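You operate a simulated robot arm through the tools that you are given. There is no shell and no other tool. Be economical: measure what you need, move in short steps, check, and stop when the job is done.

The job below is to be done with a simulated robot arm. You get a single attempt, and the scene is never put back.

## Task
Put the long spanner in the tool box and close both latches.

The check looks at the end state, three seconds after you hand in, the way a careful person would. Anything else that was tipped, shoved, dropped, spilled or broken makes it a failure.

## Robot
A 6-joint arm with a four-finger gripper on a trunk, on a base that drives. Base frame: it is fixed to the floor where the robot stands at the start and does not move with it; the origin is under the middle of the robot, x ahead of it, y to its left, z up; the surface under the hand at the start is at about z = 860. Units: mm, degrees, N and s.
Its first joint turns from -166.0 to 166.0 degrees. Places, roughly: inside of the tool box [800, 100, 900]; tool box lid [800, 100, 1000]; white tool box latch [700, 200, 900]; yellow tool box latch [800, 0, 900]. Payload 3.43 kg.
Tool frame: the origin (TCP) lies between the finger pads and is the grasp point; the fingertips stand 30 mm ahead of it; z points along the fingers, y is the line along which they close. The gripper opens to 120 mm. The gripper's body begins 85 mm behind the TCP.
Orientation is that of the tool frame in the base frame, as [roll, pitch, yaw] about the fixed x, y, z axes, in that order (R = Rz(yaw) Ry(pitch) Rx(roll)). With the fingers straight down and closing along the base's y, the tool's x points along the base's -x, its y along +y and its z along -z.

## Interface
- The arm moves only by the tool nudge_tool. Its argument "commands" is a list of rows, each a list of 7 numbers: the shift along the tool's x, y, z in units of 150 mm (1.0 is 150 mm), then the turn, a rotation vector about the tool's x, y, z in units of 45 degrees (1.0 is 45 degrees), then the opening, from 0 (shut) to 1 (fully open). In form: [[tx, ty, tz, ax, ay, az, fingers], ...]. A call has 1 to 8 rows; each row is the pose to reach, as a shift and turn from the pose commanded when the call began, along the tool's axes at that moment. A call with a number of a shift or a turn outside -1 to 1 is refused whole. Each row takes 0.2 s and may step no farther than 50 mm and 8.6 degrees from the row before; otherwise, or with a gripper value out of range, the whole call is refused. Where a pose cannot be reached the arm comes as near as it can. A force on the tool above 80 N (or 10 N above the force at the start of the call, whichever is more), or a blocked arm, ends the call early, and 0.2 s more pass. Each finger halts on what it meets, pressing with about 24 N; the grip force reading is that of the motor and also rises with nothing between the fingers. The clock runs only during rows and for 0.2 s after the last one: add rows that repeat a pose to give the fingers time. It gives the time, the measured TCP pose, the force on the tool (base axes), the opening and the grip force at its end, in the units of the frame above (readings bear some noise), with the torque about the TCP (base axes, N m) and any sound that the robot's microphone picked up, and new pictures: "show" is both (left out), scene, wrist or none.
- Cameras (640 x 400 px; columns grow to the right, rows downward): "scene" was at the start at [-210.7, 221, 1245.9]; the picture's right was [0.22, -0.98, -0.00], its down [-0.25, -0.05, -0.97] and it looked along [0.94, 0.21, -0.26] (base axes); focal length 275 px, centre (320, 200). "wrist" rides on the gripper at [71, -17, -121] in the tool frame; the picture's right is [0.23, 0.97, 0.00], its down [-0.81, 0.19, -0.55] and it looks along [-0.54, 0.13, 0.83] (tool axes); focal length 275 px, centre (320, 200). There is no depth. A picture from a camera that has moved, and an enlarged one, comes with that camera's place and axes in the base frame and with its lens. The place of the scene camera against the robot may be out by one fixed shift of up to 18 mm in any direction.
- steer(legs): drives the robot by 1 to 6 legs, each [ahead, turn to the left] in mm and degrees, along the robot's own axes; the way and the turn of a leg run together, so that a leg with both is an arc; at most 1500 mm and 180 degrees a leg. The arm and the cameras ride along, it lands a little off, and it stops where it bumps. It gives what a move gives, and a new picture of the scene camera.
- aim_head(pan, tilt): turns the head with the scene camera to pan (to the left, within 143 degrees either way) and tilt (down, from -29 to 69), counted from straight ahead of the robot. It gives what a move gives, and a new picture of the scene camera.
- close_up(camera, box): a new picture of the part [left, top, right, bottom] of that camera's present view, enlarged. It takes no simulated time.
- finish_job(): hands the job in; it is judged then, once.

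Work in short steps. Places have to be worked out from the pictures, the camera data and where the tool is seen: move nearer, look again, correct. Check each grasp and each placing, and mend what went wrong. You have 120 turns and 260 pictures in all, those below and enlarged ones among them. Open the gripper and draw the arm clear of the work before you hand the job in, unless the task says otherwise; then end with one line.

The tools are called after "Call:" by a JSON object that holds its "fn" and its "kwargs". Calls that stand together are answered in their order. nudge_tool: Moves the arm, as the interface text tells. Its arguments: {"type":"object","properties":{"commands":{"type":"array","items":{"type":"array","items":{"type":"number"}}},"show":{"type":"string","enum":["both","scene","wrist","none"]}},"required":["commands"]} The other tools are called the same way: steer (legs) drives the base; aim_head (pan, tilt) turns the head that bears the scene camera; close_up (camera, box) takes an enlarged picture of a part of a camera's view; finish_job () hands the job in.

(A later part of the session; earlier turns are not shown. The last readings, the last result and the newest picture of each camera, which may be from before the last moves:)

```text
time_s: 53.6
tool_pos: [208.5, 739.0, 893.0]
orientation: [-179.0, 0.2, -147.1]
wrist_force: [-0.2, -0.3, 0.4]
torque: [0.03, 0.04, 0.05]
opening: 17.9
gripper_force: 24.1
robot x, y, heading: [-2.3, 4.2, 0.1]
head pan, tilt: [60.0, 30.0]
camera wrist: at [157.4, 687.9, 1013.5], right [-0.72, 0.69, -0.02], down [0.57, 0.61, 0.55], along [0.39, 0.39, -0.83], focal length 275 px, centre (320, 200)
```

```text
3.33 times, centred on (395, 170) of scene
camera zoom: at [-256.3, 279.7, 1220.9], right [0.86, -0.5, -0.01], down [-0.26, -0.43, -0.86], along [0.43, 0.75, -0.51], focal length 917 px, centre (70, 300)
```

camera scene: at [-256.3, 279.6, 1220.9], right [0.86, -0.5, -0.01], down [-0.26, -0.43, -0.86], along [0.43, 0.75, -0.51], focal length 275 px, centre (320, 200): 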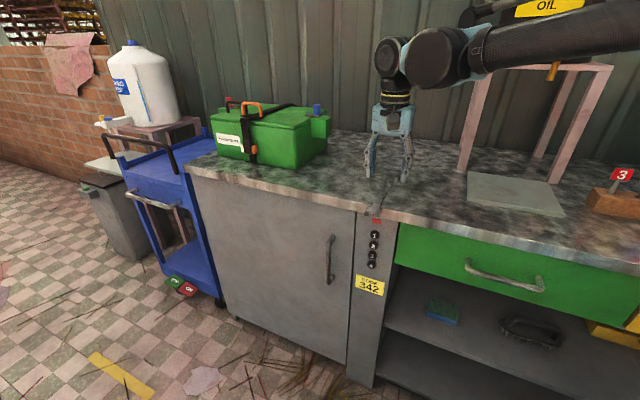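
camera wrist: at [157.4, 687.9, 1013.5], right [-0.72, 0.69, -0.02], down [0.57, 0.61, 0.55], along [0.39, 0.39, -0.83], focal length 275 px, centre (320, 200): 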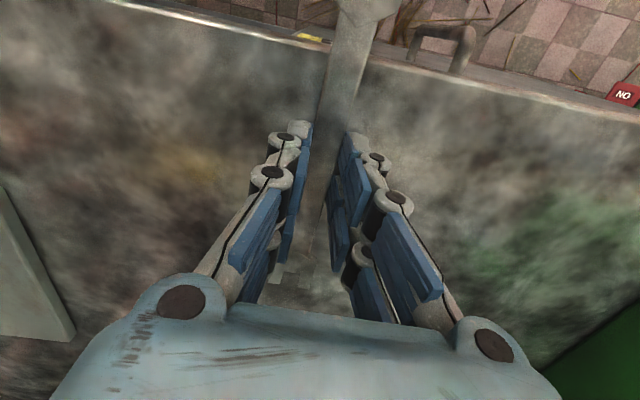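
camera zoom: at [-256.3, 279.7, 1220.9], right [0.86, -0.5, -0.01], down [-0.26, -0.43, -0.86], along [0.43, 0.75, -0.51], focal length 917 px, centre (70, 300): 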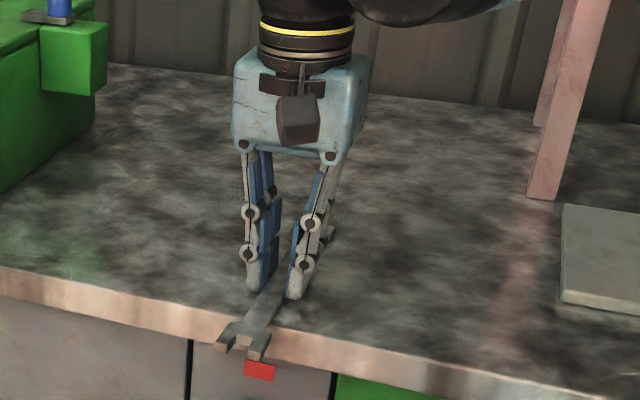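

Gripped (opening 17.9). Lift gently and check that the spanner comes along.

Call:
{"fn": "nudge_tool", "kwargs": {"commands": [[0, 0, -0.1, 0, 0, 0, 0], [0, 0, -0.3, 0, 0, 0, 0], [0, 0, -0.6, 0, 0, 0, 0], [0, 0, -0.9, 0, 0, 0, 0]], "show": "wrist"}}

Call:
{"fn": "close_up", "kwargs": {"camera": "scene", "box": [320, 50, 460, 200]}}

```text
time_s: 54.6
tool_pos: [204.1, 738.8, 1031.6]
orientation: [-179.0, 0.2, -147.0]
wrist_force: [0.6, 0.3, -0.6]
torque: [-0.03, 0.02, 0.02]
opening: 17.8
gripper_force: 23.6
robot x, y, heading: [1.3, 5.5, -0.6]
head pan, tilt: [60.0, 30.0]
camera wrist: at [153.1, 688.2, 1152.1], right [-0.72, 0.69, -0.02], down [0.57, 0.61, 0.55], along [0.39, 0.39, -0.83], focal length 275 px, centre (320, 200)
```

wrist: 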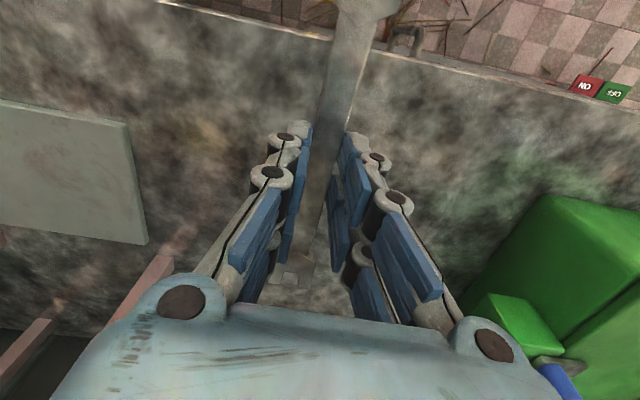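

```text
2.67 times, centred on (390, 125) of scene
camera zoom: at [-256.2, 279.8, 1220.9], right [0.86, -0.5, -0.01], down [-0.26, -0.43, -0.86], along [0.43, 0.75, -0.51], focal length 733 px, centre (133, 400)
```

zoom: 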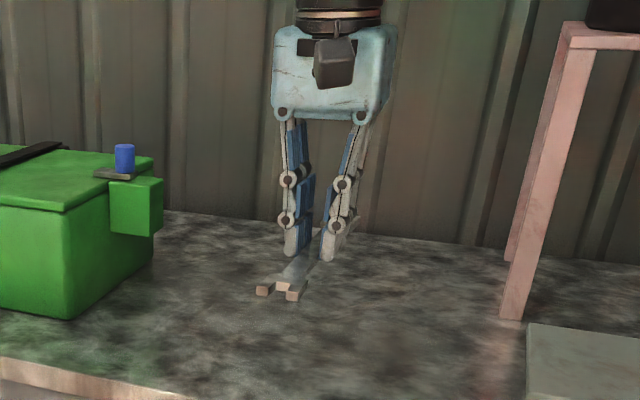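

Spanner is held level. Carry it back toward the box, turning it to lie along the box's length.

Call:
{"fn": "nudge_tool", "kwargs": {"commands": [[0.06, -0.2, -0.18, 0, 0, 0.16, 0], [0.12, -0.4, -0.36, 0, 0, 0.32, 0], [0.18, -0.6, -0.54, 0, 0, 0.48, 0], [0.24, -0.8, -0.72, 0, 0, 0.64, 0], [0.3, -1, -0.9, 0, 0, 0.8, 0]], "show": "none"}}

Call:
{"fn": "nudge_tool", "kwargs": {"commands": [[-0.196, -0.19, -0.08, 0, 0, 0.19, 0], [-0.392, -0.38, -0.16, 0, 0, 0.38, 0], [-0.588, -0.57, -0.24, 0, 0, 0.57, 0], [-0.784, -0.76, -0.32, 0, 0, 0.76, 0], [-0.98, -0.95, -0.4, 0, 0, 0.95, 0]], "show": "wrist"}}

Call:
{"fn": "aim_head", "kwargs": {"pan": 5, "tilt": 20}}

```text
time_s: 55.8
tool_pos: [247.0, 590.6, 1167.8]
orientation: [-179.3, 0.6, 176.8]
wrist_force: [-0.6, 0.2, -1.7]
torque: [-0.1, 0.0, 0.01]
opening: 18.0
gripper_force: 23.7
robot x, y, heading: [0.9, 5.2, -0.4]
head pan, tilt: [60.0, 30.0]
```

```text
time_s: 57.0
tool_pos: [386.0, 443.5, 1231.5]
orientation: [179.9, 1.0, 134.0]
wrist_force: [-1.4, 1.0, -1.5]
torque: [-0.03, -0.03, -0.03]
opening: 17.6
gripper_force: 24.2
robot x, y, heading: [-0.7, 4.6, -0.2]
head pan, tilt: [60.0, 30.0]
camera wrist: at [324.0, 484.6, 1351.5], right [0.54, 0.84, 0.0], down [0.69, -0.44, 0.57], along [0.48, -0.31, -0.82], focal length 275 px, centre (320, 200)
```

wrist: 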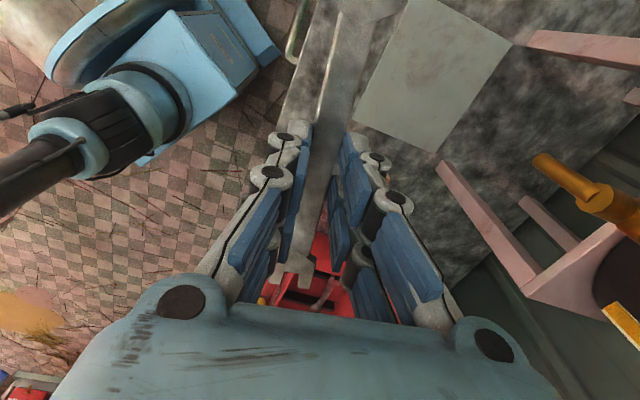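

```text
time_s: 58.2
tool_pos: [386.2, 443.0, 1231.3]
orientation: [-180.0, 1.1, 134.2]
wrist_force: [0.0, -0.5, -0.9]
torque: [0.02, 0.03, 0.01]
opening: 17.9
gripper_force: 23.4
robot x, y, heading: [-1.4, 3.1, -0.2]
head pan, tilt: [5.0, 20.0]
camera scene: at [-208.7, 209.3, 1236.3], right [0.09, -1.0, 0.0], down [-0.35, -0.03, -0.94], along [0.93, 0.08, -0.35], focal length 275 px, centre (320, 200)
```

scene: 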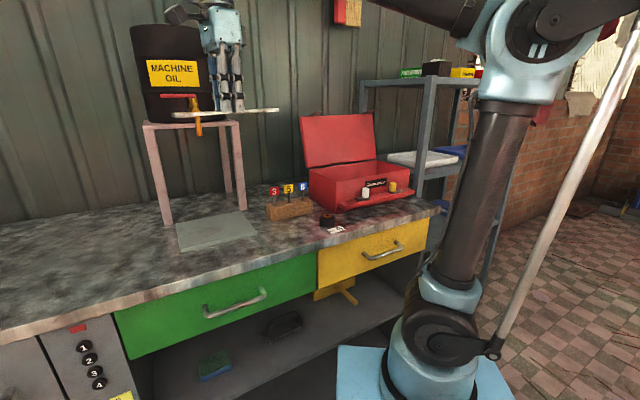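

Lid still open, spanner held. Continue toward the box.

Call:
{"fn": "nudge_tool", "kwargs": {"commands": [[-0.25, 0.05, 0, 0, 0, 0.045, 0], [-0.5, 0.1, 0, 0, 0, 0.09, 0], [-0.75, 0.15, 0, 0, 0, 0.135, 0], [-1, 0.2, 0, 0, 0, 0.178, 0]], "show": "none"}}

Call:
{"fn": "nudge_tool", "kwargs": {"commands": [[-0.25, 0.05, 0, 0, 0, 0, 0], [-0.5, 0.1, 0, 0, 0, 0, 0], [-0.75, 0.15, 0, 0, 0, 0, 0], [-1, 0.2, 0, 0, 0, 0, 0]], "show": "none"}}

Call:
{"fn": "nudge_tool", "kwargs": {"commands": [[-0.25, 0.075, 0, 0, 0, 0, 0], [-0.5, 0.15, 0, 0, 0, 0, 0], [-0.75, 0.225, 0, 0, 0, 0, 0], [-1, 0.3, 0, 0, 0, 0, 0]], "show": "both"}}

```text
time_s: 59.2
tool_pos: [512.3, 355.4, 1232.0]
orientation: [179.9, 1.0, 126.1]
wrist_force: [0.3, -0.1, -1.0]
torque: [-0.01, -0.02, -0.03]
opening: 18.0
gripper_force: 24.1
robot x, y, heading: [-0.4, 3.6, 0.1]
head pan, tilt: [5.0, 20.0]
```

```text
time_s: 60.2
tool_pos: [624.5, 248.5, 1234.9]
orientation: [179.9, 0.9, 126.2]
wrist_force: [-0.2, 0.1, -2.1]
torque: [0.0, -0.01, 0.01]
opening: 18.2
gripper_force: 24.5
robot x, y, heading: [-2.7, 3.3, -0.3]
head pan, tilt: [5.0, 20.0]
```

```text
time_s: 61.2
tool_pos: [744.2, 152.5, 1237.9]
orientation: [179.9, 0.9, 126.1]
wrist_force: [0.1, 0.2, -1.8]
torque: [0.01, -0.03, 0.03]
opening: 17.9
gripper_force: 24.9
robot x, y, heading: [-3.1, 5.4, -0.3]
head pan, tilt: [5.0, 20.0]
camera scene: at [-208.9, 209.2, 1236.3], right [0.08, -1.0, 0.0], down [-0.35, -0.03, -0.94], along [0.93, 0.08, -0.35], focal length 275 px, centre (320, 200)
camera wrist: at [687.6, 203.3, 1358.2], right [0.65, 0.76, 0.0], down [0.63, -0.54, 0.57], along [0.43, -0.37, -0.82], focal length 275 px, centre (320, 200)
```

scene: 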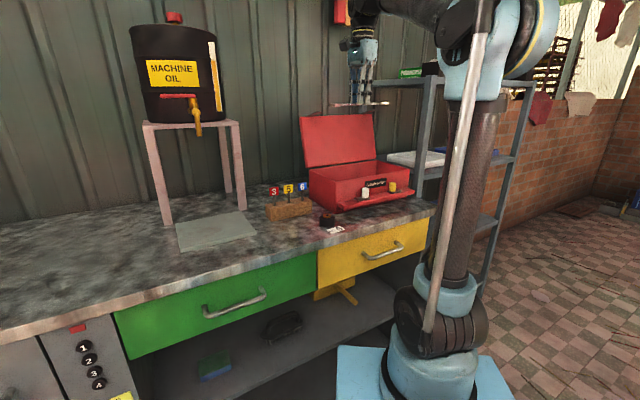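
wrist: 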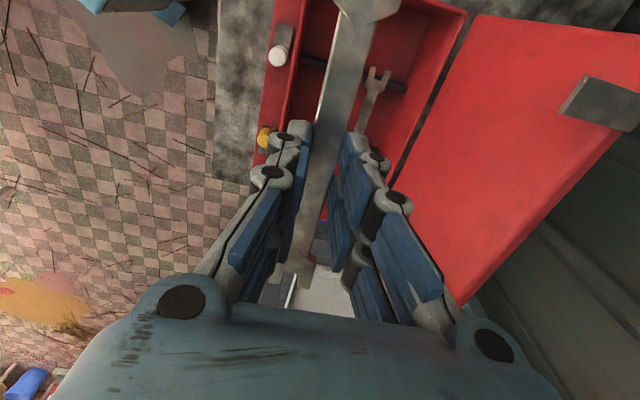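

Aligned in yaw. Move above the front half of the box interior (~(795,131)) and begin descending.

Call:
{"fn": "nudge_tool", "kwargs": {"commands": [[-0.16, 0.1, 0.05, 0, 0, 0, 0], [-0.313, 0.19, 0.2, 0, 0, 0, 0], [-0.313, 0.19, 0.5, 0, 0, 0, 0], [-0.313, 0.19, 0.8, 0, 0, 0, 0]], "show": "both"}}

Call:
{"fn": "close_up", "kwargs": {"camera": "scene", "box": [290, 90, 440, 220]}}

```text
time_s: 62.2
tool_pos: [801.4, 133.3, 1117.7]
orientation: [179.9, 0.9, 126.1]
wrist_force: [0.6, 0.3, -1.4]
torque: [-0.03, -0.04, 0.03]
opening: 17.9
gripper_force: 24.5
robot x, y, heading: [-2.8, 3.6, -0.2]
head pan, tilt: [5.0, 20.0]
camera scene: at [-208.6, 209.2, 1236.4], right [0.08, -1.0, 0.0], down [-0.35, -0.03, -0.94], along [0.93, 0.08, -0.35], focal length 275 px, centre (320, 200)
camera wrist: at [745.0, 183.7, 1238.0], right [0.65, 0.76, 0.0], down [0.63, -0.53, 0.57], along [0.43, -0.37, -0.82], focal length 275 px, centre (320, 200)
```

scene: 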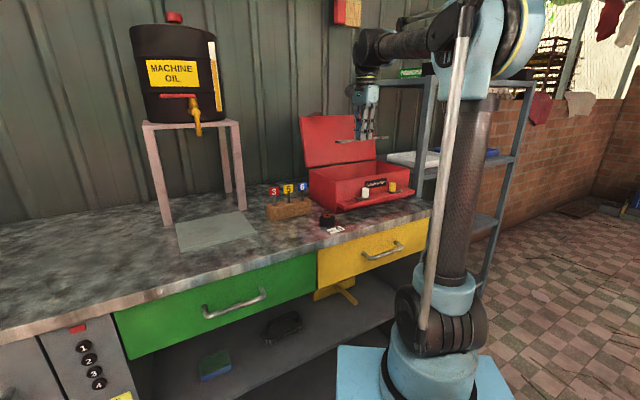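
wrist: 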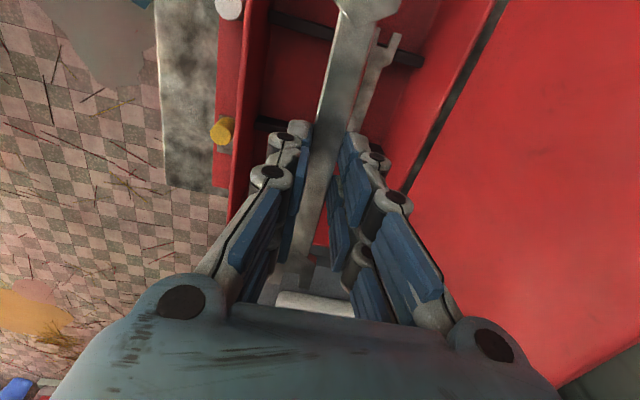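

```text
3.08 times, centred on (365, 155) of scene
camera zoom: at [-208.6, 209.2, 1236.4], right [0.08, -1.0, 0.0], down [-0.35, -0.03, -0.94], along [0.93, 0.08, -0.35], focal length 846 px, centre (182, 338)
```

zoom: 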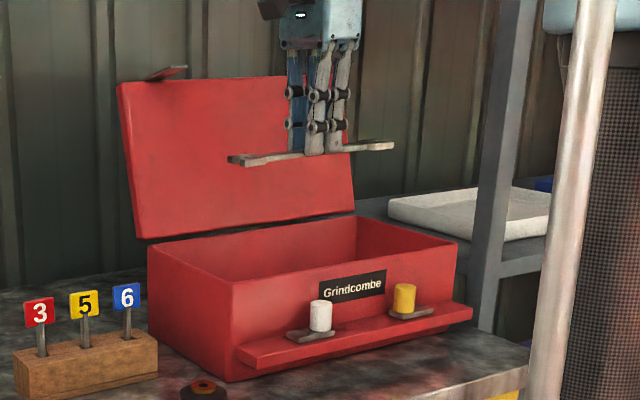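

Spanner is centred over the open front half. Descend into the box.

Call:
{"fn": "nudge_tool", "kwargs": {"commands": [[0, -0.03, 0.25, 0, 0, 0, 0], [0, -0.03, 0.5, 0, 0, 0, 0], [0, -0.03, 0.75, 0, 0, 0, 0], [0, -0.03, 0.95, 0, 0, 0, 0]], "show": "both"}}

Call:
{"fn": "close_up", "kwargs": {"camera": "scene", "box": [290, 90, 440, 220]}}

```text
time_s: 63.2
tool_pos: [800.1, 131.3, 978.3]
orientation: [179.9, 1.0, 126.1]
wrist_force: [-0.1, 0.0, -1.9]
torque: [-0.01, 0.01, 0.01]
opening: 17.9
gripper_force: 23.4
robot x, y, heading: [-4.6, 5.4, -0.4]
head pan, tilt: [5.0, 20.0]
camera scene: at [-208.6, 209.2, 1236.4], right [0.08, -1.0, 0.0], down [-0.35, -0.03, -0.94], along [0.93, 0.08, -0.35], focal length 275 px, centre (320, 200)
camera wrist: at [744.1, 180.0, 1097.8], right [0.65, 0.76, 0.0], down [0.63, -0.54, 0.57], along [0.43, -0.37, -0.82], focal length 275 px, centre (320, 200)
```

scene: 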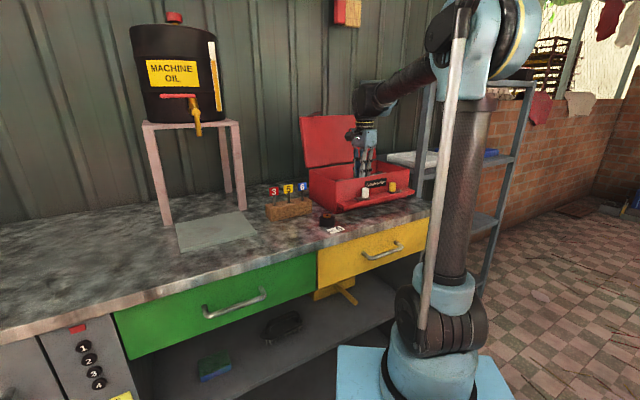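
wrist: 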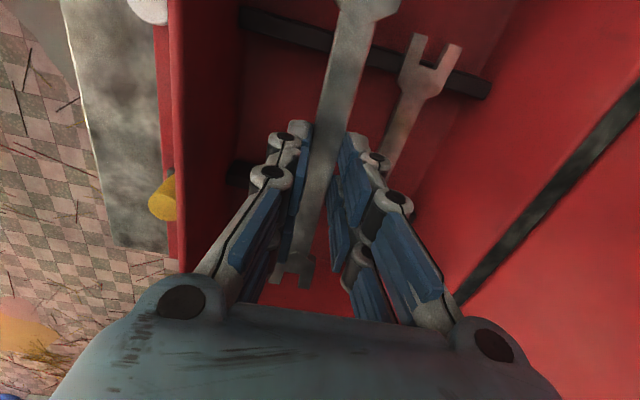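

```text
3.08 times, centred on (365, 155) of scene
camera zoom: at [-208.6, 209.2, 1236.4], right [0.08, -1.0, 0.0], down [-0.35, -0.03, -0.94], along [0.93, 0.08, -0.35], focal length 846 px, centre (182, 338)
```

zoom: 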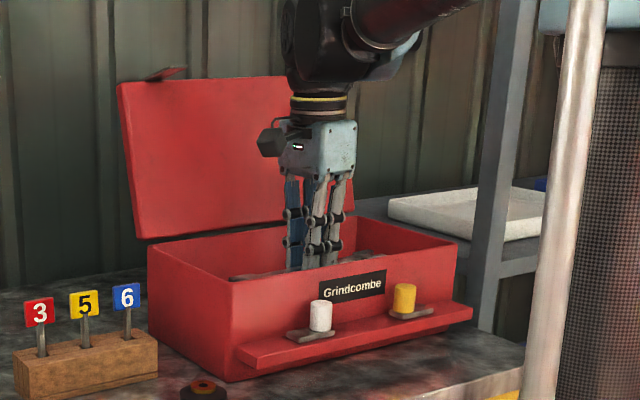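

Lower further in small steps until it touches the rests.

Call:
{"fn": "nudge_tool", "kwargs": {"commands": [[0, 0, 0.15, 0, 0, 0, 0], [0, 0, 0.28, 0, 0, 0, 0], [0, 0, 0.34, 0, 0, 0, 0], [0, 0, 0.38, 0, 0, 0, 0]], "show": "wrist"}}

```text
time_s: 64.2
tool_pos: [801.5, 129.7, 918.5]
orientation: [179.8, 1.0, 126.1]
wrist_force: [4.0, 3.4, 17.0]
torque: [0.06, -0.07, 0.06]
opening: 17.7
gripper_force: 23.9
robot x, y, heading: [-3.8, 6.5, -0.1]
head pan, tilt: [5.0, 20.0]
camera wrist: at [743.9, 179.8, 1037.8], right [0.65, 0.76, 0.0], down [0.63, -0.54, 0.57], along [0.43, -0.37, -0.82], focal length 275 px, centre (320, 200)
```

wrist: 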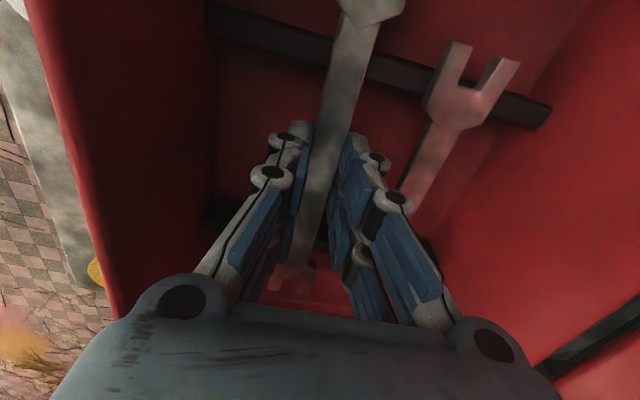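

Contact (17 N): the spanner rests on the supports. Release slightly and rise.

Call:
{"fn": "nudge_tool", "kwargs": {"commands": [[0, 0, -0.01, 0, 0, 0, 0.2], [0, 0, -0.01, 0, 0, 0, 0.28], [0, 0, -0.05, 0, 0, 0, 0.28], [0, 0, -0.25, 0, 0, 0, 0.28], [0, 0, -0.5, 0, 0, 0, 0.28], [0, 0, -0.8, 0, 0, 0, 0.28], [0, 0, -1, 0, 0, 0, 0.28]], "show": "wrist"}}

```text
time_s: 65.8
tool_pos: [798.4, 132.3, 1070.9]
orientation: [179.8, 1.0, 126.0]
wrist_force: [0.4, -0.2, -0.3]
torque: [-0.02, 0.04, -0.03]
opening: 33.7
gripper_force: 0.1
robot x, y, heading: [-3.1, 5.5, -0.4]
head pan, tilt: [5.0, 20.0]
camera wrist: at [741.3, 183.0, 1190.1], right [0.65, 0.76, 0.0], down [0.63, -0.54, 0.57], along [0.43, -0.37, -0.82], focal length 275 px, centre (320, 200)
```

wrist: 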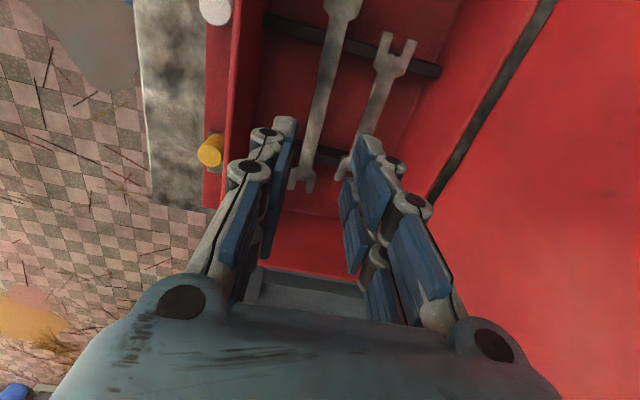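

Long spanner rests in the box beside the short one. Now go back over the lid to regrip the handle; first rise and look.

Call:
{"fn": "nudge_tool", "kwargs": {"commands": [[0, 0, -0.3, 0, 0, 0, 0.6], [0, 0, -0.6, 0, 0, 0, 0.6], [0, 0, -0.9, 0, 0, 0, 0.6], [0, 0, -1, 0, 0, 0, 0.6]], "show": "none"}}

Call:
{"fn": "nudge_tool", "kwargs": {"commands": [[0, 0.25, -0.2, 0, 0, 0, 0.6], [0, 0.5, -0.25, 0, 0, 0, 0.6], [0, 0.75, -0.25, 0, 0, 0, 0.6], [0, 0.95, -0.25, 0, 0, 0, 0.6]], "show": "both"}}

```text
time_s: 66.8
tool_pos: [796.1, 131.2, 1216.1]
orientation: [180.0, 1.1, 126.1]
wrist_force: [0.1, -0.5, -0.1]
torque: [-0.03, -0.01, -0.01]
opening: 72.1
gripper_force: 0.0
robot x, y, heading: [-2.0, 4.8, -0.0]
head pan, tilt: [5.0, 20.0]
```

```text
time_s: 67.8
tool_pos: [908.4, 214.6, 1255.9]
orientation: [179.9, 1.0, 126.0]
wrist_force: [-0.5, -0.5, 0.2]
torque: [0.02, -0.1, 0.04]
opening: 71.9
gripper_force: 0.0
robot x, y, heading: [-2.9, 4.5, -0.2]
head pan, tilt: [5.0, 20.0]
camera scene: at [-209.2, 209.0, 1236.3], right [0.08, -1.0, 0.0], down [-0.35, -0.03, -0.94], along [0.93, 0.08, -0.35], focal length 275 px, centre (320, 200)
camera wrist: at [852.7, 264.5, 1374.5], right [0.65, 0.76, 0.0], down [0.63, -0.54, 0.57], along [0.43, -0.37, -0.82], focal length 275 px, centre (320, 200)
```

scene: 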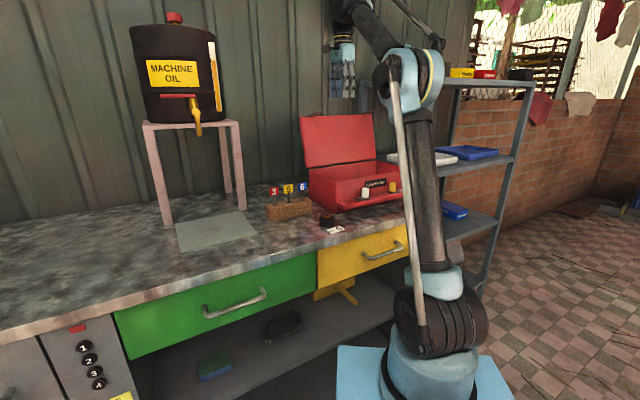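
wrist: 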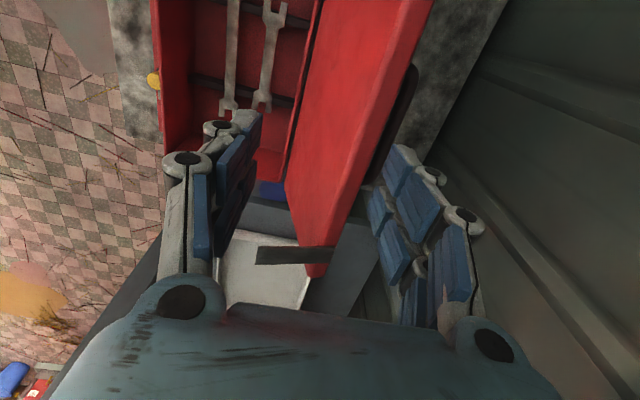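

Call:
{"fn": "nudge_tool", "kwargs": {"commands": [[0, 0.2, 0.06, 0, 0, 0, 0.6], [0, 0.4, 0.13, 0, 0, 0, 0.5], [0, 0.55, 0.18, 0, 0, 0, 0.35]], "show": "wrist"}}

```text
time_s: 68.6
tool_pos: [979.1, 266.7, 1229.2]
orientation: [179.9, 1.0, 126.1]
wrist_force: [-1.3, 0.7, 1.5]
torque: [0.04, -0.15, 0.0]
opening: 42.1
gripper_force: 0.0
robot x, y, heading: [0.6, 4.0, -0.4]
head pan, tilt: [5.0, 20.0]
camera wrist: at [921.4, 316.3, 1349.0], right [0.65, 0.76, 0.0], down [0.63, -0.53, 0.57], along [0.43, -0.37, -0.82], focal length 275 px, centre (320, 200)
```

wrist: 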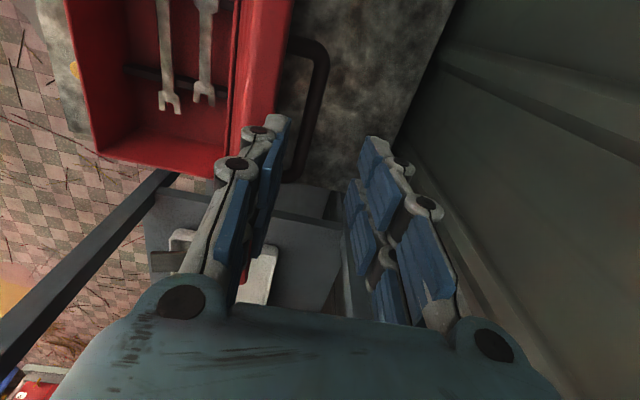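

Handle is visible between the fingers, ~9 mm toward the lid side. Retrace the earlier path down around it.

Call:
{"fn": "nudge_tool", "kwargs": {"commands": [[0, -0.03, 0.1, 0, 0, 0, 0.32], [0, -0.04, 0.3, 0, 0, 0, 0.32], [0, -0.04, 0.5, 0, 0, 0, 0.32], [0, -0.05, 0.7, 0, 0, 0, 0.32], [0, -0.06, 0.84, 0, 0, 0, 0.32]], "show": "wrist"}}

```text
time_s: 69.7
tool_pos: [965.4, 260.1, 1136.7]
orientation: [179.2, 1.3, 126.2]
wrist_force: [3.1, 0.6, -2.3]
torque: [-0.03, 0.23, 0.04]
opening: 55.9
gripper_force: 0.8
robot x, y, heading: [-0.4, -1.4, -0.1]
head pan, tilt: [5.0, 20.0]
stopped in row 5: the force on the tool passed its limit at 131 N (the readings are from after the stop); the commanded pose is now the measured one
camera wrist: at [908.1, 311.8, 1255.5], right [0.65, 0.76, 0.01], down [0.62, -0.53, 0.57], along [0.44, -0.37, -0.82], focal length 275 px, centre (320, 200)
```

wrist: 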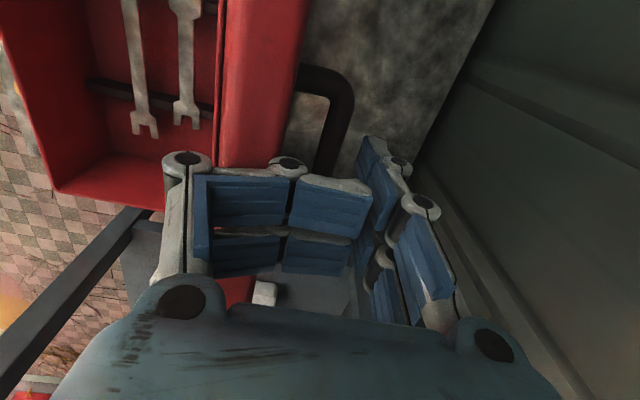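

The inner finger caught the lid's top edge and folded; raise back up and check.

Call:
{"fn": "nudge_tool", "kwargs": {"commands": [[0, 0.02, -0.1, 0, 0, 0, 0.4], [0, 0.06, -0.3, 0, 0, 0, 0.4], [0, 0.08, -0.5, 0, 0, 0, 0.4], [0, 0.08, -0.6, 0, 0, 0, 0.4]], "show": "both"}}

Call:
{"fn": "close_up", "kwargs": {"camera": "scene", "box": [290, 90, 440, 220]}}

```text
time_s: 70.7
tool_pos: [972.0, 270.5, 1227.1]
orientation: [179.3, 1.4, 126.2]
wrist_force: [-0.6, 0.5, 0.5]
torque: [0.0, -0.03, -0.02]
opening: 49.4
gripper_force: 0.3
robot x, y, heading: [-5.9, 5.4, 0.1]
head pan, tilt: [5.0, 20.0]
camera scene: at [-208.9, 209.0, 1236.4], right [0.09, -1.0, 0.0], down [-0.35, -0.03, -0.94], along [0.93, 0.08, -0.35], focal length 275 px, centre (320, 200)
camera wrist: at [914.5, 320.3, 1346.2], right [0.65, 0.76, 0.01], down [0.62, -0.53, 0.57], along [0.44, -0.37, -0.82], focal length 275 px, centre (320, 200)
```

scene: 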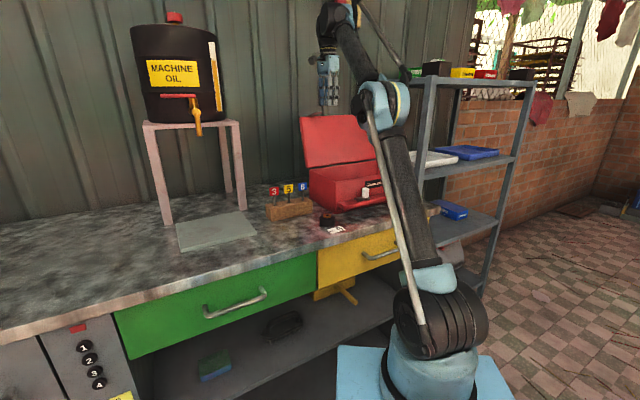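
wrist: 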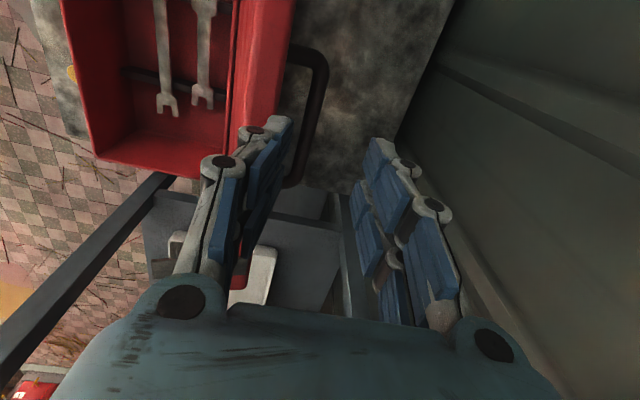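

```text
3.08 times, centred on (365, 155) of scene
camera zoom: at [-208.9, 209.0, 1236.4], right [0.09, -1.0, 0.0], down [-0.35, -0.03, -0.94], along [0.93, 0.08, -0.35], focal length 846 px, centre (182, 338)
```

zoom: 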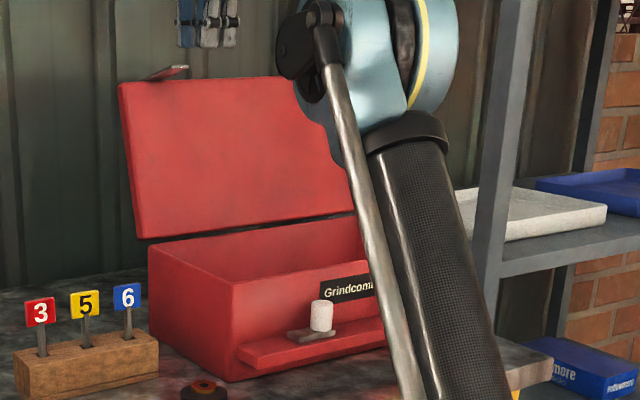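

Box undisturbed. Retry with a narrower opening (30 mm) and the bar biased toward the inner finger, going straight down.

Call:
{"fn": "nudge_tool", "kwargs": {"commands": [[0, 0, 0, 0, 0, 0, 0.25], [0, 0, 0.1, 0, 0, 0, 0.25], [0, 0, 0.2, 0, 0, 0, 0.25]], "show": "wrist"}}

```text
time_s: 71.5
tool_pos: [972.4, 268.9, 1197.2]
orientation: [179.3, 1.5, 126.2]
wrist_force: [-0.2, -0.6, -1.0]
torque: [-0.04, 0.0, 0.0]
opening: 30.4
gripper_force: 0.0
robot x, y, heading: [0.4, 6.4, -0.0]
head pan, tilt: [5.0, 20.0]
camera wrist: at [914.9, 319.4, 1316.3], right [0.65, 0.76, 0.01], down [0.62, -0.53, 0.57], along [0.44, -0.37, -0.82], focal length 275 px, centre (320, 200)
```

wrist: 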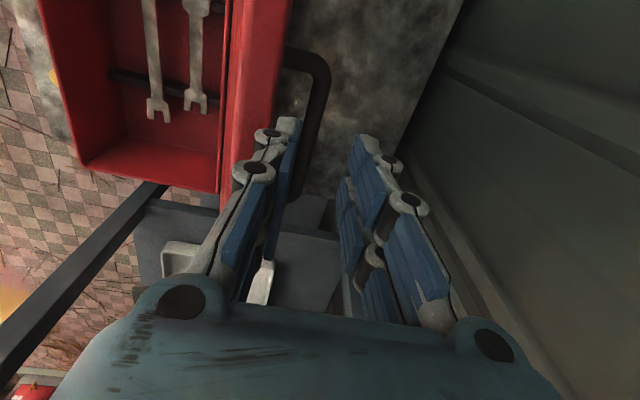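

Call:
{"fn": "nudge_tool", "kwargs": {"commands": [[0, 0.01, 0.06, 0, 0, 0, 0.25], [0, 0.01, 0.12, 0, 0, 0, 0.25], [0, 0.01, 0.18, 0, 0, 0, 0.25], [0, 0.01, 0.24, 0, 0, 0, 0.25]], "show": "wrist"}}

```text
time_s: 72.5
tool_pos: [976.1, 269.9, 1161.0]
orientation: [179.4, 1.4, 126.2]
wrist_force: [0.5, -0.3, 0.3]
torque: [0.01, 0.03, -0.02]
opening: 29.3
gripper_force: 0.0
robot x, y, heading: [-2.1, 4.0, -0.0]
head pan, tilt: [5.0, 20.0]
camera wrist: at [917.4, 319.7, 1280.1], right [0.65, 0.76, 0.01], down [0.62, -0.53, 0.57], along [0.44, -0.37, -0.82], focal length 275 px, centre (320, 200)
```

wrist: 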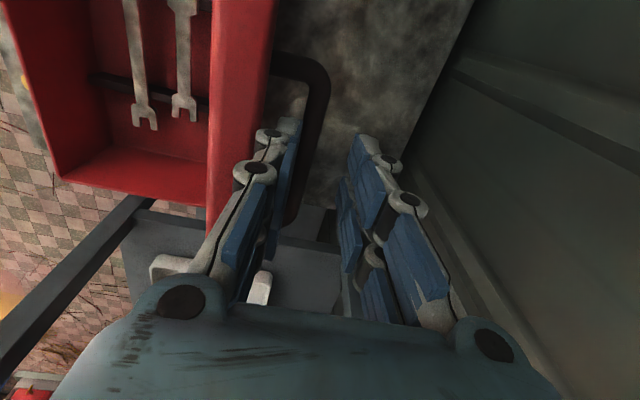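

Past the lid edge, finger between lid and bar. Continue down.

Call:
{"fn": "nudge_tool", "kwargs": {"commands": [[0, 0, 0.1, 0, 0, 0, 0.25], [0, 0, 0.2, 0, 0, 0, 0.25], [0, 0, 0.3, 0, 0, 0, 0.25], [0, 0, 0.38, 0, 0, 0, 0.25]], "show": "wrist"}}

```text
time_s: 73.2
tool_pos: [961.0, 266.4, 1138.0]
orientation: [178.8, 1.9, 126.1]
wrist_force: [2.3, 0.4, -1.3]
torque: [-0.05, 0.19, -0.03]
opening: 29.8
gripper_force: 0.1
robot x, y, heading: [-0.0, 2.5, -0.1]
head pan, tilt: [5.0, 20.0]
stopped in row 3: the force on the tool passed its limit at 107 N (the readings are from after the stop); the commanded pose is now the measured one
camera wrist: at [901.5, 316.9, 1255.6], right [0.65, 0.76, 0.01], down [0.61, -0.53, 0.58], along [0.45, -0.37, -0.81], focal length 275 px, centre (320, 200)
```

wrist: 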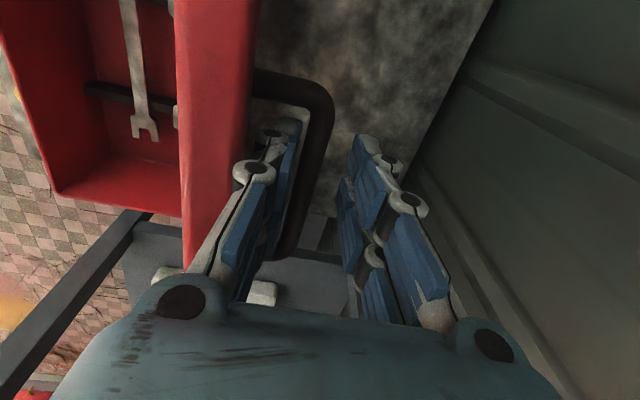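

The inner fingertip landed on the bar; after recoil it now sits between lid and bar with clearance. Continue down from here carefully.

Call:
{"fn": "nudge_tool", "kwargs": {"commands": [[0, 0, 0.04, 0, 0, 0, 0.28], [0, 0, 0.08, 0, 0, 0, 0.28], [0, 0, 0.13, 0, 0, 0, 0.28], [0, 0, 0.18, 0, 0, 0, 0.28], [0, 0, 0.22, 0, 0, 0, 0.28]], "show": "wrist"}}

```text
time_s: 74.4
tool_pos: [961.0, 265.8, 1105.2]
orientation: [178.7, 1.8, 126.1]
wrist_force: [0.7, 0.9, 1.9]
torque: [-0.05, 0.1, -0.03]
opening: 33.1
gripper_force: 0.1
robot x, y, heading: [1.8, 3.2, 0.1]
head pan, tilt: [5.0, 20.0]
camera wrist: at [901.9, 315.8, 1222.8], right [0.65, 0.76, 0.01], down [0.61, -0.53, 0.58], along [0.45, -0.37, -0.81], focal length 275 px, centre (320, 200)
```

wrist: 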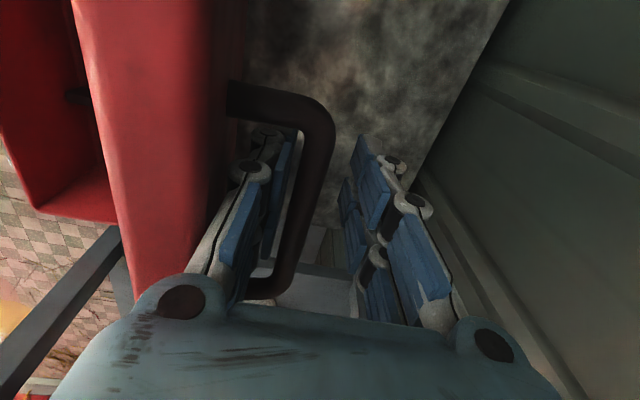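

Handle is between the fingers. Close on it.

Call:
{"fn": "nudge_tool", "kwargs": {"commands": [[0, 0, 0, 0, 0, 0, 0.15], [0, 0, 0, 0, 0, 0, 0], [0, 0, 0, 0, 0, 0, 0]], "show": "none"}}

```text
time_s: 75.2
tool_pos: [960.3, 265.4, 1104.4]
orientation: [178.9, 1.9, 126.0]
wrist_force: [-29.9, -12.7, -34.0]
torque: [-0.03, 1.34, -1.79]
opening: 20.2
gripper_force: 23.9
robot x, y, heading: [-0.6, 5.0, -0.1]
head pan, tilt: [5.0, 20.0]
```

Gripped. Bring the lid forward along the arc.

Call:
{"fn": "nudge_tool", "kwargs": {"commands": [[0, -0.08, -0.045, 0, 0, 0, 0], [0, -0.167, -0.09, 0, 0, 0, 0], [0, -0.257, -0.125, 0, 0, 0, 0], [0, -0.347, -0.15, 0, 0, 0, 0]], "show": "both"}}

Call:
{"fn": "close_up", "kwargs": {"camera": "scene", "box": [290, 90, 440, 220]}}

```text
time_s: 76.2
tool_pos: [919.1, 235.4, 1126.5]
orientation: [178.8, 1.8, 126.0]
wrist_force: [-0.6, -1.8, -8.0]
torque: [0.19, 0.0, -1.73]
opening: 14.4
gripper_force: 45.0
robot x, y, heading: [-1.3, 6.5, -0.1]
head pan, tilt: [5.0, 20.0]
camera scene: at [-208.1, 209.0, 1236.5], right [0.09, -1.0, 0.0], down [-0.35, -0.03, -0.93], along [0.93, 0.08, -0.35], focal length 275 px, centre (320, 200)
camera wrist: at [859.3, 285.6, 1244.7], right [0.65, 0.76, 0.01], down [0.61, -0.53, 0.58], along [0.45, -0.37, -0.81], focal length 275 px, centre (320, 200)
```

scene: 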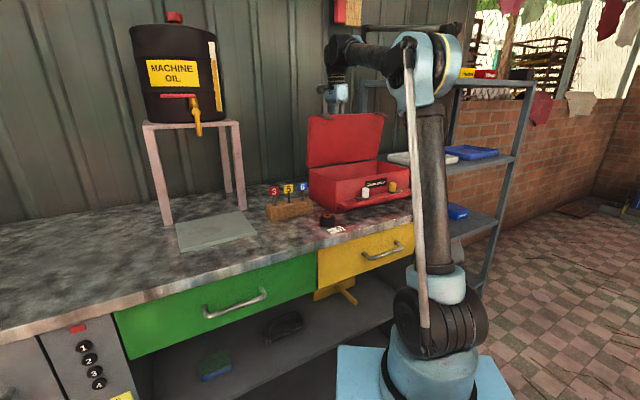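
wrist: 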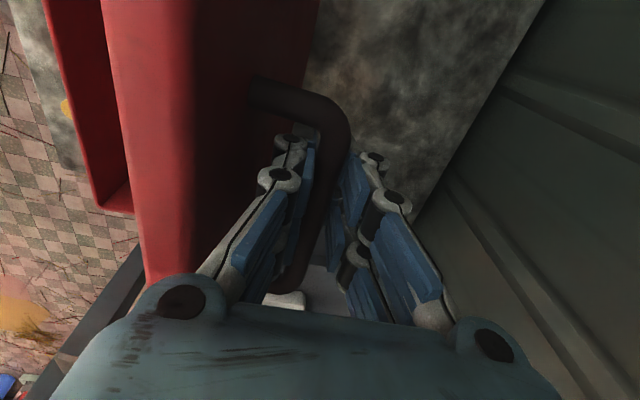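

```text
3.08 times, centred on (365, 155) of scene
camera zoom: at [-208.1, 209.0, 1236.5], right [0.09, -1.0, 0.0], down [-0.35, -0.03, -0.93], along [0.93, 0.08, -0.35], focal length 846 px, centre (182, 338)
```

zoom: 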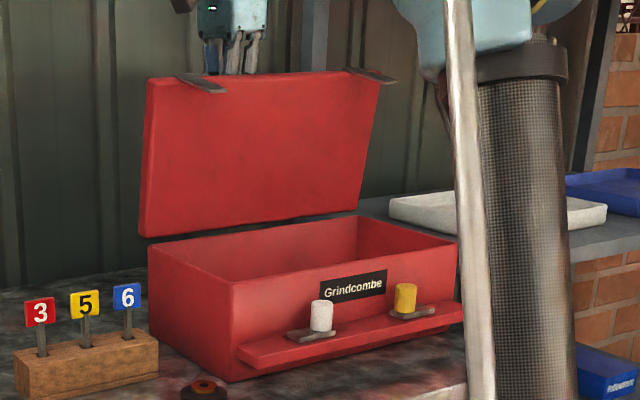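

Smooth. Continue closing to about 38°.

Call:
{"fn": "nudge_tool", "kwargs": {"commands": [[0, -0.1, -0.02, 0, 0, 0, 0], [0, -0.193, -0.03, 0, 0, 0, 0], [0, -0.34, -0.033, 0, 0, 0, 0], [0, -0.487, -0.013, 0, 0, 0, 0], [0, -0.627, 0.023, 0, 0, 0, 0], [0, -0.76, 0.083, 0, 0, 0, 0]], "show": "scene"}}

```text
time_s: 77.6
tool_pos: [825.3, 170.7, 1110.8]
orientation: [178.8, 1.8, 126.1]
wrist_force: [-5.6, 22.8, -18.2]
torque: [0.38, 0.17, -1.5]
opening: 14.4
gripper_force: 45.5
robot x, y, heading: [3.6, 4.3, 0.1]
head pan, tilt: [5.0, 20.0]
camera scene: at [-208.2, 209.9, 1236.3], right [0.09, -1.0, 0.0], down [-0.35, -0.03, -0.93], along [0.93, 0.08, -0.35], focal length 275 px, centre (320, 200)
```

scene: 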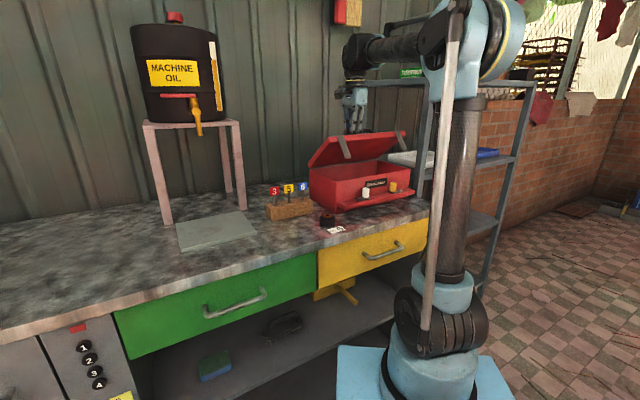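

Call:
{"fn": "nudge_tool", "kwargs": {"commands": [[0.01, -0.12, 0.053, 0, 0, 0, 0], [0.02, -0.23, 0.147, 0, 0, 0, 0], [0.02, -0.313, 0.247, 0, 0, 0, 0], [0.02, -0.387, 0.353, 0, 0, 0, 0], [0.02, -0.427, 0.43, 0, 0, 0, 0]], "show": "scene"}}

Call:
{"fn": "close_up", "kwargs": {"camera": "scene", "box": [290, 120, 440, 220]}}

```text
time_s: 78.8
tool_pos: [776.3, 132.3, 1044.8]
orientation: [178.9, 1.9, 126.1]
wrist_force: [-15.4, 17.0, -1.1]
torque: [0.21, 0.01, -1.37]
opening: 14.6
gripper_force: 44.9
robot x, y, heading: [-4.1, 1.3, -0.1]
head pan, tilt: [5.0, 20.0]
camera scene: at [-209.4, 209.5, 1236.1], right [0.09, -1.0, 0.0], down [-0.35, -0.03, -0.94], along [0.93, 0.08, -0.35], focal length 275 px, centre (320, 200)
```

scene: 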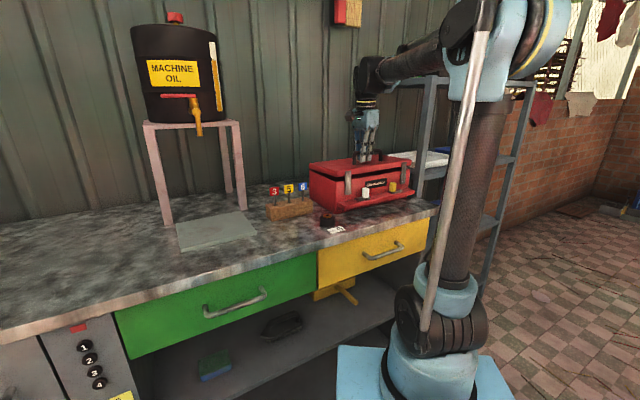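

```text
4.00 times, centred on (365, 170) of scene
camera zoom: at [-209.4, 209.5, 1236.1], right [0.09, -1.0, 0.0], down [-0.35, -0.03, -0.94], along [0.93, 0.08, -0.35], focal length 1100 px, centre (140, 320)
```

zoom: 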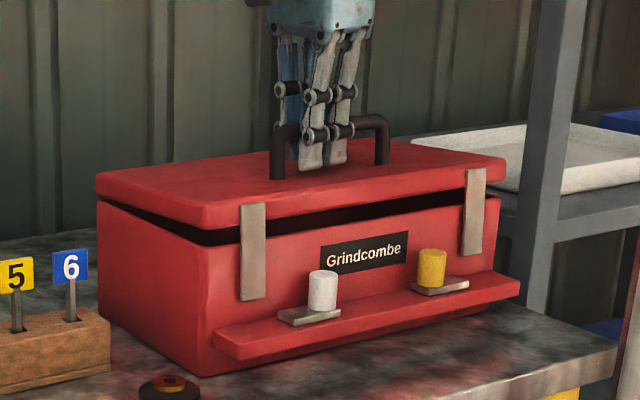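

Nearly shut; lower the last bit.

Call:
{"fn": "nudge_tool", "kwargs": {"commands": [[0, -0.01, 0.03, 0, 0, 0, 0], [0, -0.025, 0.06, 0, 0, 0, 0], [0, -0.035, 0.09, 0, 0, 0, 0]], "show": "none"}}

Call:
{"fn": "close_up", "kwargs": {"camera": "scene", "box": [290, 120, 440, 220]}}

```text
time_s: 79.6
tool_pos: [771.6, 129.5, 1033.7]
orientation: [178.7, 1.9, 126.2]
wrist_force: [-17.5, 6.4, 9.0]
torque: [-0.19, -0.16, -0.64]
opening: 13.4
gripper_force: 43.0
robot x, y, heading: [-1.7, 6.9, -0.2]
head pan, tilt: [5.0, 20.0]
```

```text
4.00 times, centred on (365, 170) of scene
camera zoom: at [-209.7, 209.1, 1236.1], right [0.09, -1.0, 0.0], down [-0.35, -0.03, -0.94], along [0.93, 0.08, -0.35], focal length 1100 px, centre (140, 320)
```

zoom: 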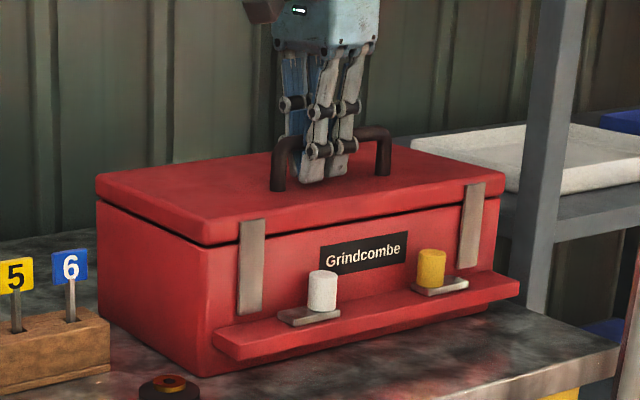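

Lid essentially shut. Release and rise.

Call:
{"fn": "nudge_tool", "kwargs": {"commands": [[0, 0, 0, 0, 0, 0, 0.25], [0, 0, 0, 0, 0, 0, 0.5], [0, 0, -0.2, 0, 0, 0, 0.5], [0, 0, -0.45, 0, 0, 0, 0.5], [0, 0, -0.72, 0, 0, 0, 0.5]], "show": "none"}}

Call:
{"fn": "close_up", "kwargs": {"camera": "scene", "box": [290, 120, 440, 220]}}

```text
time_s: 80.8
tool_pos: [769.6, 131.9, 1139.2]
orientation: [178.9, 1.9, 126.1]
wrist_force: [0.0, 0.5, -0.2]
torque: [0.01, 0.05, 0.0]
opening: 60.2
gripper_force: 0.0
robot x, y, heading: [-3.1, 4.5, -0.0]
head pan, tilt: [5.0, 20.0]
```

```text
4.00 times, centred on (365, 170) of scene
camera zoom: at [-208.6, 209.0, 1236.4], right [0.09, -1.0, 0.0], down [-0.35, -0.03, -0.94], along [0.93, 0.08, -0.35], focal length 1100 px, centre (140, 320)
```

zoom: 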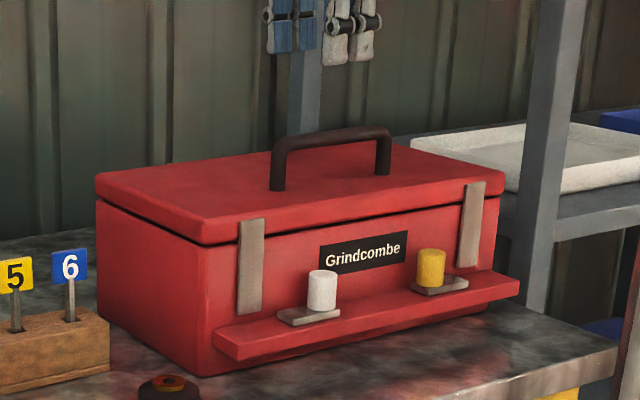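

Lid is fully shut with both hasps down. Go round to the front again with the tilted pose, first the white latch.

Call:
{"fn": "nudge_tool", "kwargs": {"commands": [[-0.01, -0.12, 0, 0, 0, -0.166, 0.5], [-0.025, -0.24, 0, 0, 0, -0.332, 0.5], [-0.04, -0.36, 0, 0, 0, -0.5, 0.5], [-0.05, -0.48, 0, 0, 0, -0.667, 0.5], [-0.065, -0.6, 0, 0, 0, -0.833, 0.5], [-0.075, -0.71, 0, 0, 0, -1, 0.5]], "show": "none"}}

Call:
{"fn": "nudge_tool", "kwargs": {"commands": [[0.07, 0.01, 0.06, 0, 0, -0.166, 0.5], [0.14, 0.02, 0.13, 0, 0, -0.332, 0.5], [0.21, 0.035, 0.2, 0, 0, -0.5, 0.5], [0.28, 0.045, 0.26, 0, 0, -0.667, 0.5], [0.35, 0.06, 0.33, 0, 0, -0.833, 0.5], [0.413, 0.07, 0.39, 0, 0, -1, 0.5]], "show": "none"}}

Call:
{"fn": "nudge_tool", "kwargs": {"commands": [[0, 0, 0, 0, -0.182, 0, 0.5], [0, 0, 0, 0, -0.364, 0, 0.5], [0, 0, 0, 0, -0.546, 0, 0.5], [0, 0, 0, 0, -0.728, 0, 0.5], [0, 0, 0, 0, -0.91, 0, 0.5]], "show": "wrist"}}

```text
time_s: 82.2
tool_pos: [688.7, 59.5, 1137.3]
orientation: [-179.4, 2.1, 171.2]
wrist_force: [0.1, -0.4, 0.6]
torque: [0.01, 0.03, 0.01]
opening: 60.0
gripper_force: 0.1
robot x, y, heading: [-4.1, 0.6, 0.0]
head pan, tilt: [5.0, 20.0]
```

```text
time_s: 83.6
tool_pos: [630.4, 78.5, 1075.5]
orientation: [-178.1, 1.2, -143.9]
wrist_force: [-0.6, 0.7, -0.1]
torque: [0.0, 0.0, 0.0]
opening: 60.1
gripper_force: 0.0
robot x, y, heading: [0.4, 0.7, 0.1]
head pan, tilt: [5.0, 20.0]
```

```text
time_s: 84.8
tool_pos: [631.7, 77.6, 1077.0]
orientation: [-177.4, 42.3, -142.3]
wrist_force: [0.3, -1.0, 0.5]
torque: [0.0, 0.02, 0.01]
opening: 60.2
gripper_force: 0.0
robot x, y, heading: [-0.7, 3.7, -0.2]
head pan, tilt: [5.0, 20.0]
camera wrist: at [533.9, -12.9, 1119.1], right [-0.71, 0.68, -0.19], down [0.05, 0.31, 0.95], along [0.71, 0.66, -0.26], focal length 275 px, centre (320, 200)
```

wrist: 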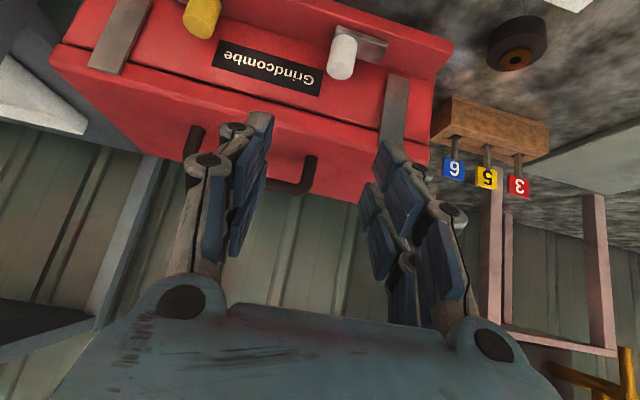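

White knob ≈(691,128), as expected. Descend to straddle it.

Call:
{"fn": "nudge_tool", "kwargs": {"commands": [[0.1, 0.01, 0.2, 0, 0, 0, 0.5], [0.2, 0.02, 0.42, 0, 0, 0, 0.5], [0.285, 0.028, 0.64, 0, 0, 0, 0.5], [0.285, 0.028, 0.8, 0, 0, 0, 0.5]], "show": "wrist"}}

```text
time_s: 85.8
tool_pos: [672.7, 104.1, 956.8]
orientation: [-177.6, 42.1, -142.3]
wrist_force: [0.2, 0.3, -0.4]
torque: [0.03, -0.01, -0.02]
opening: 59.9
gripper_force: 0.1
robot x, y, heading: [-2.5, 4.5, -0.1]
head pan, tilt: [5.0, 20.0]
camera wrist: at [574.2, 14.1, 999.2], right [-0.71, 0.68, -0.19], down [0.06, 0.32, 0.95], along [0.7, 0.66, -0.26], focal length 275 px, centre (320, 200)
```

wrist: 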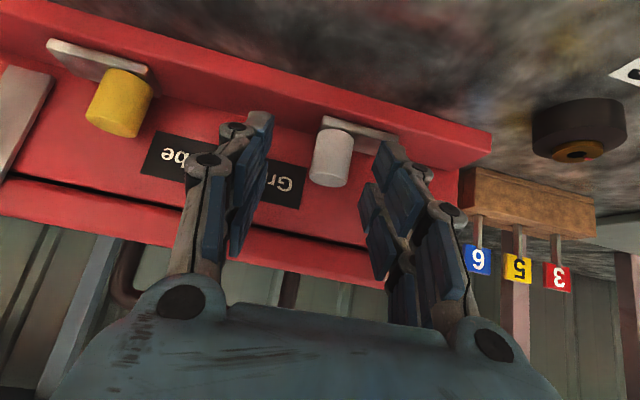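

Straddling. Narrow the fingers and push the white bolt outward (+y) over the hasp.

Call:
{"fn": "nudge_tool", "kwargs": {"commands": [[-0.03, 0.03, 0.027, 0, 0, 0, 0.45], [-0.03, 0.06, 0.027, 0, 0, 0, 0.32], [-0.03, 0.1, 0.027, 0, 0, 0, 0.32], [-0.03, 0.16, 0.027, 0, 0, 0, 0.32], [-0.03, 0.22, 0.027, 0, 0, 0, 0.32], [-0.03, 0.26, 0.027, 0, 0, 0, 0.32]], "show": "wrist"}}

Call:
{"fn": "close_up", "kwargs": {"camera": "scene", "box": [290, 120, 440, 220]}}

```text
time_s: 87.2
tool_pos: [654.1, 142.1, 956.5]
orientation: [-177.5, 42.1, -142.3]
wrist_force: [0.3, -0.8, -0.2]
torque: [-0.02, 0.0, -0.01]
opening: 39.0
gripper_force: 0.1
robot x, y, heading: [0.2, 6.2, -0.0]
head pan, tilt: [5.0, 20.0]
camera wrist: at [554.8, 51.6, 998.7], right [-0.71, 0.68, -0.19], down [0.06, 0.32, 0.95], along [0.7, 0.66, -0.26], focal length 275 px, centre (320, 200)
```

wrist: 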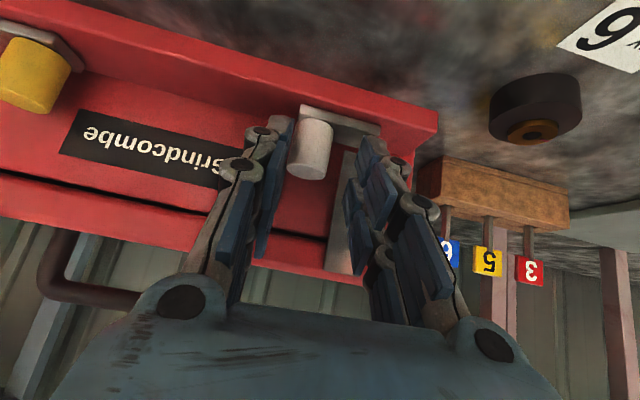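

```text
4.00 times, centred on (365, 170) of scene
camera zoom: at [-208.7, 209.0, 1236.3], right [0.09, -1.0, 0.0], down [-0.35, -0.03, -0.94], along [0.93, 0.08, -0.35], focal length 1100 px, centre (140, 320)
```

zoom: 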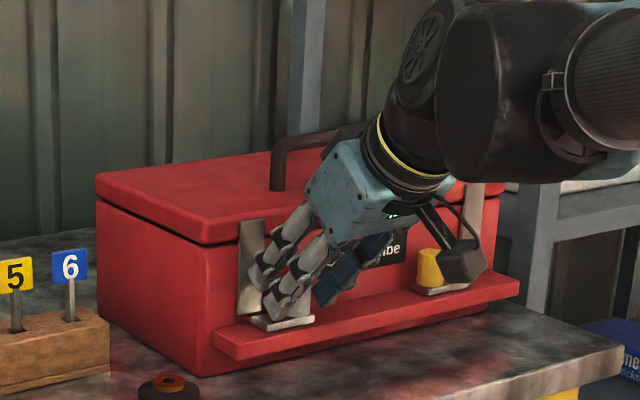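

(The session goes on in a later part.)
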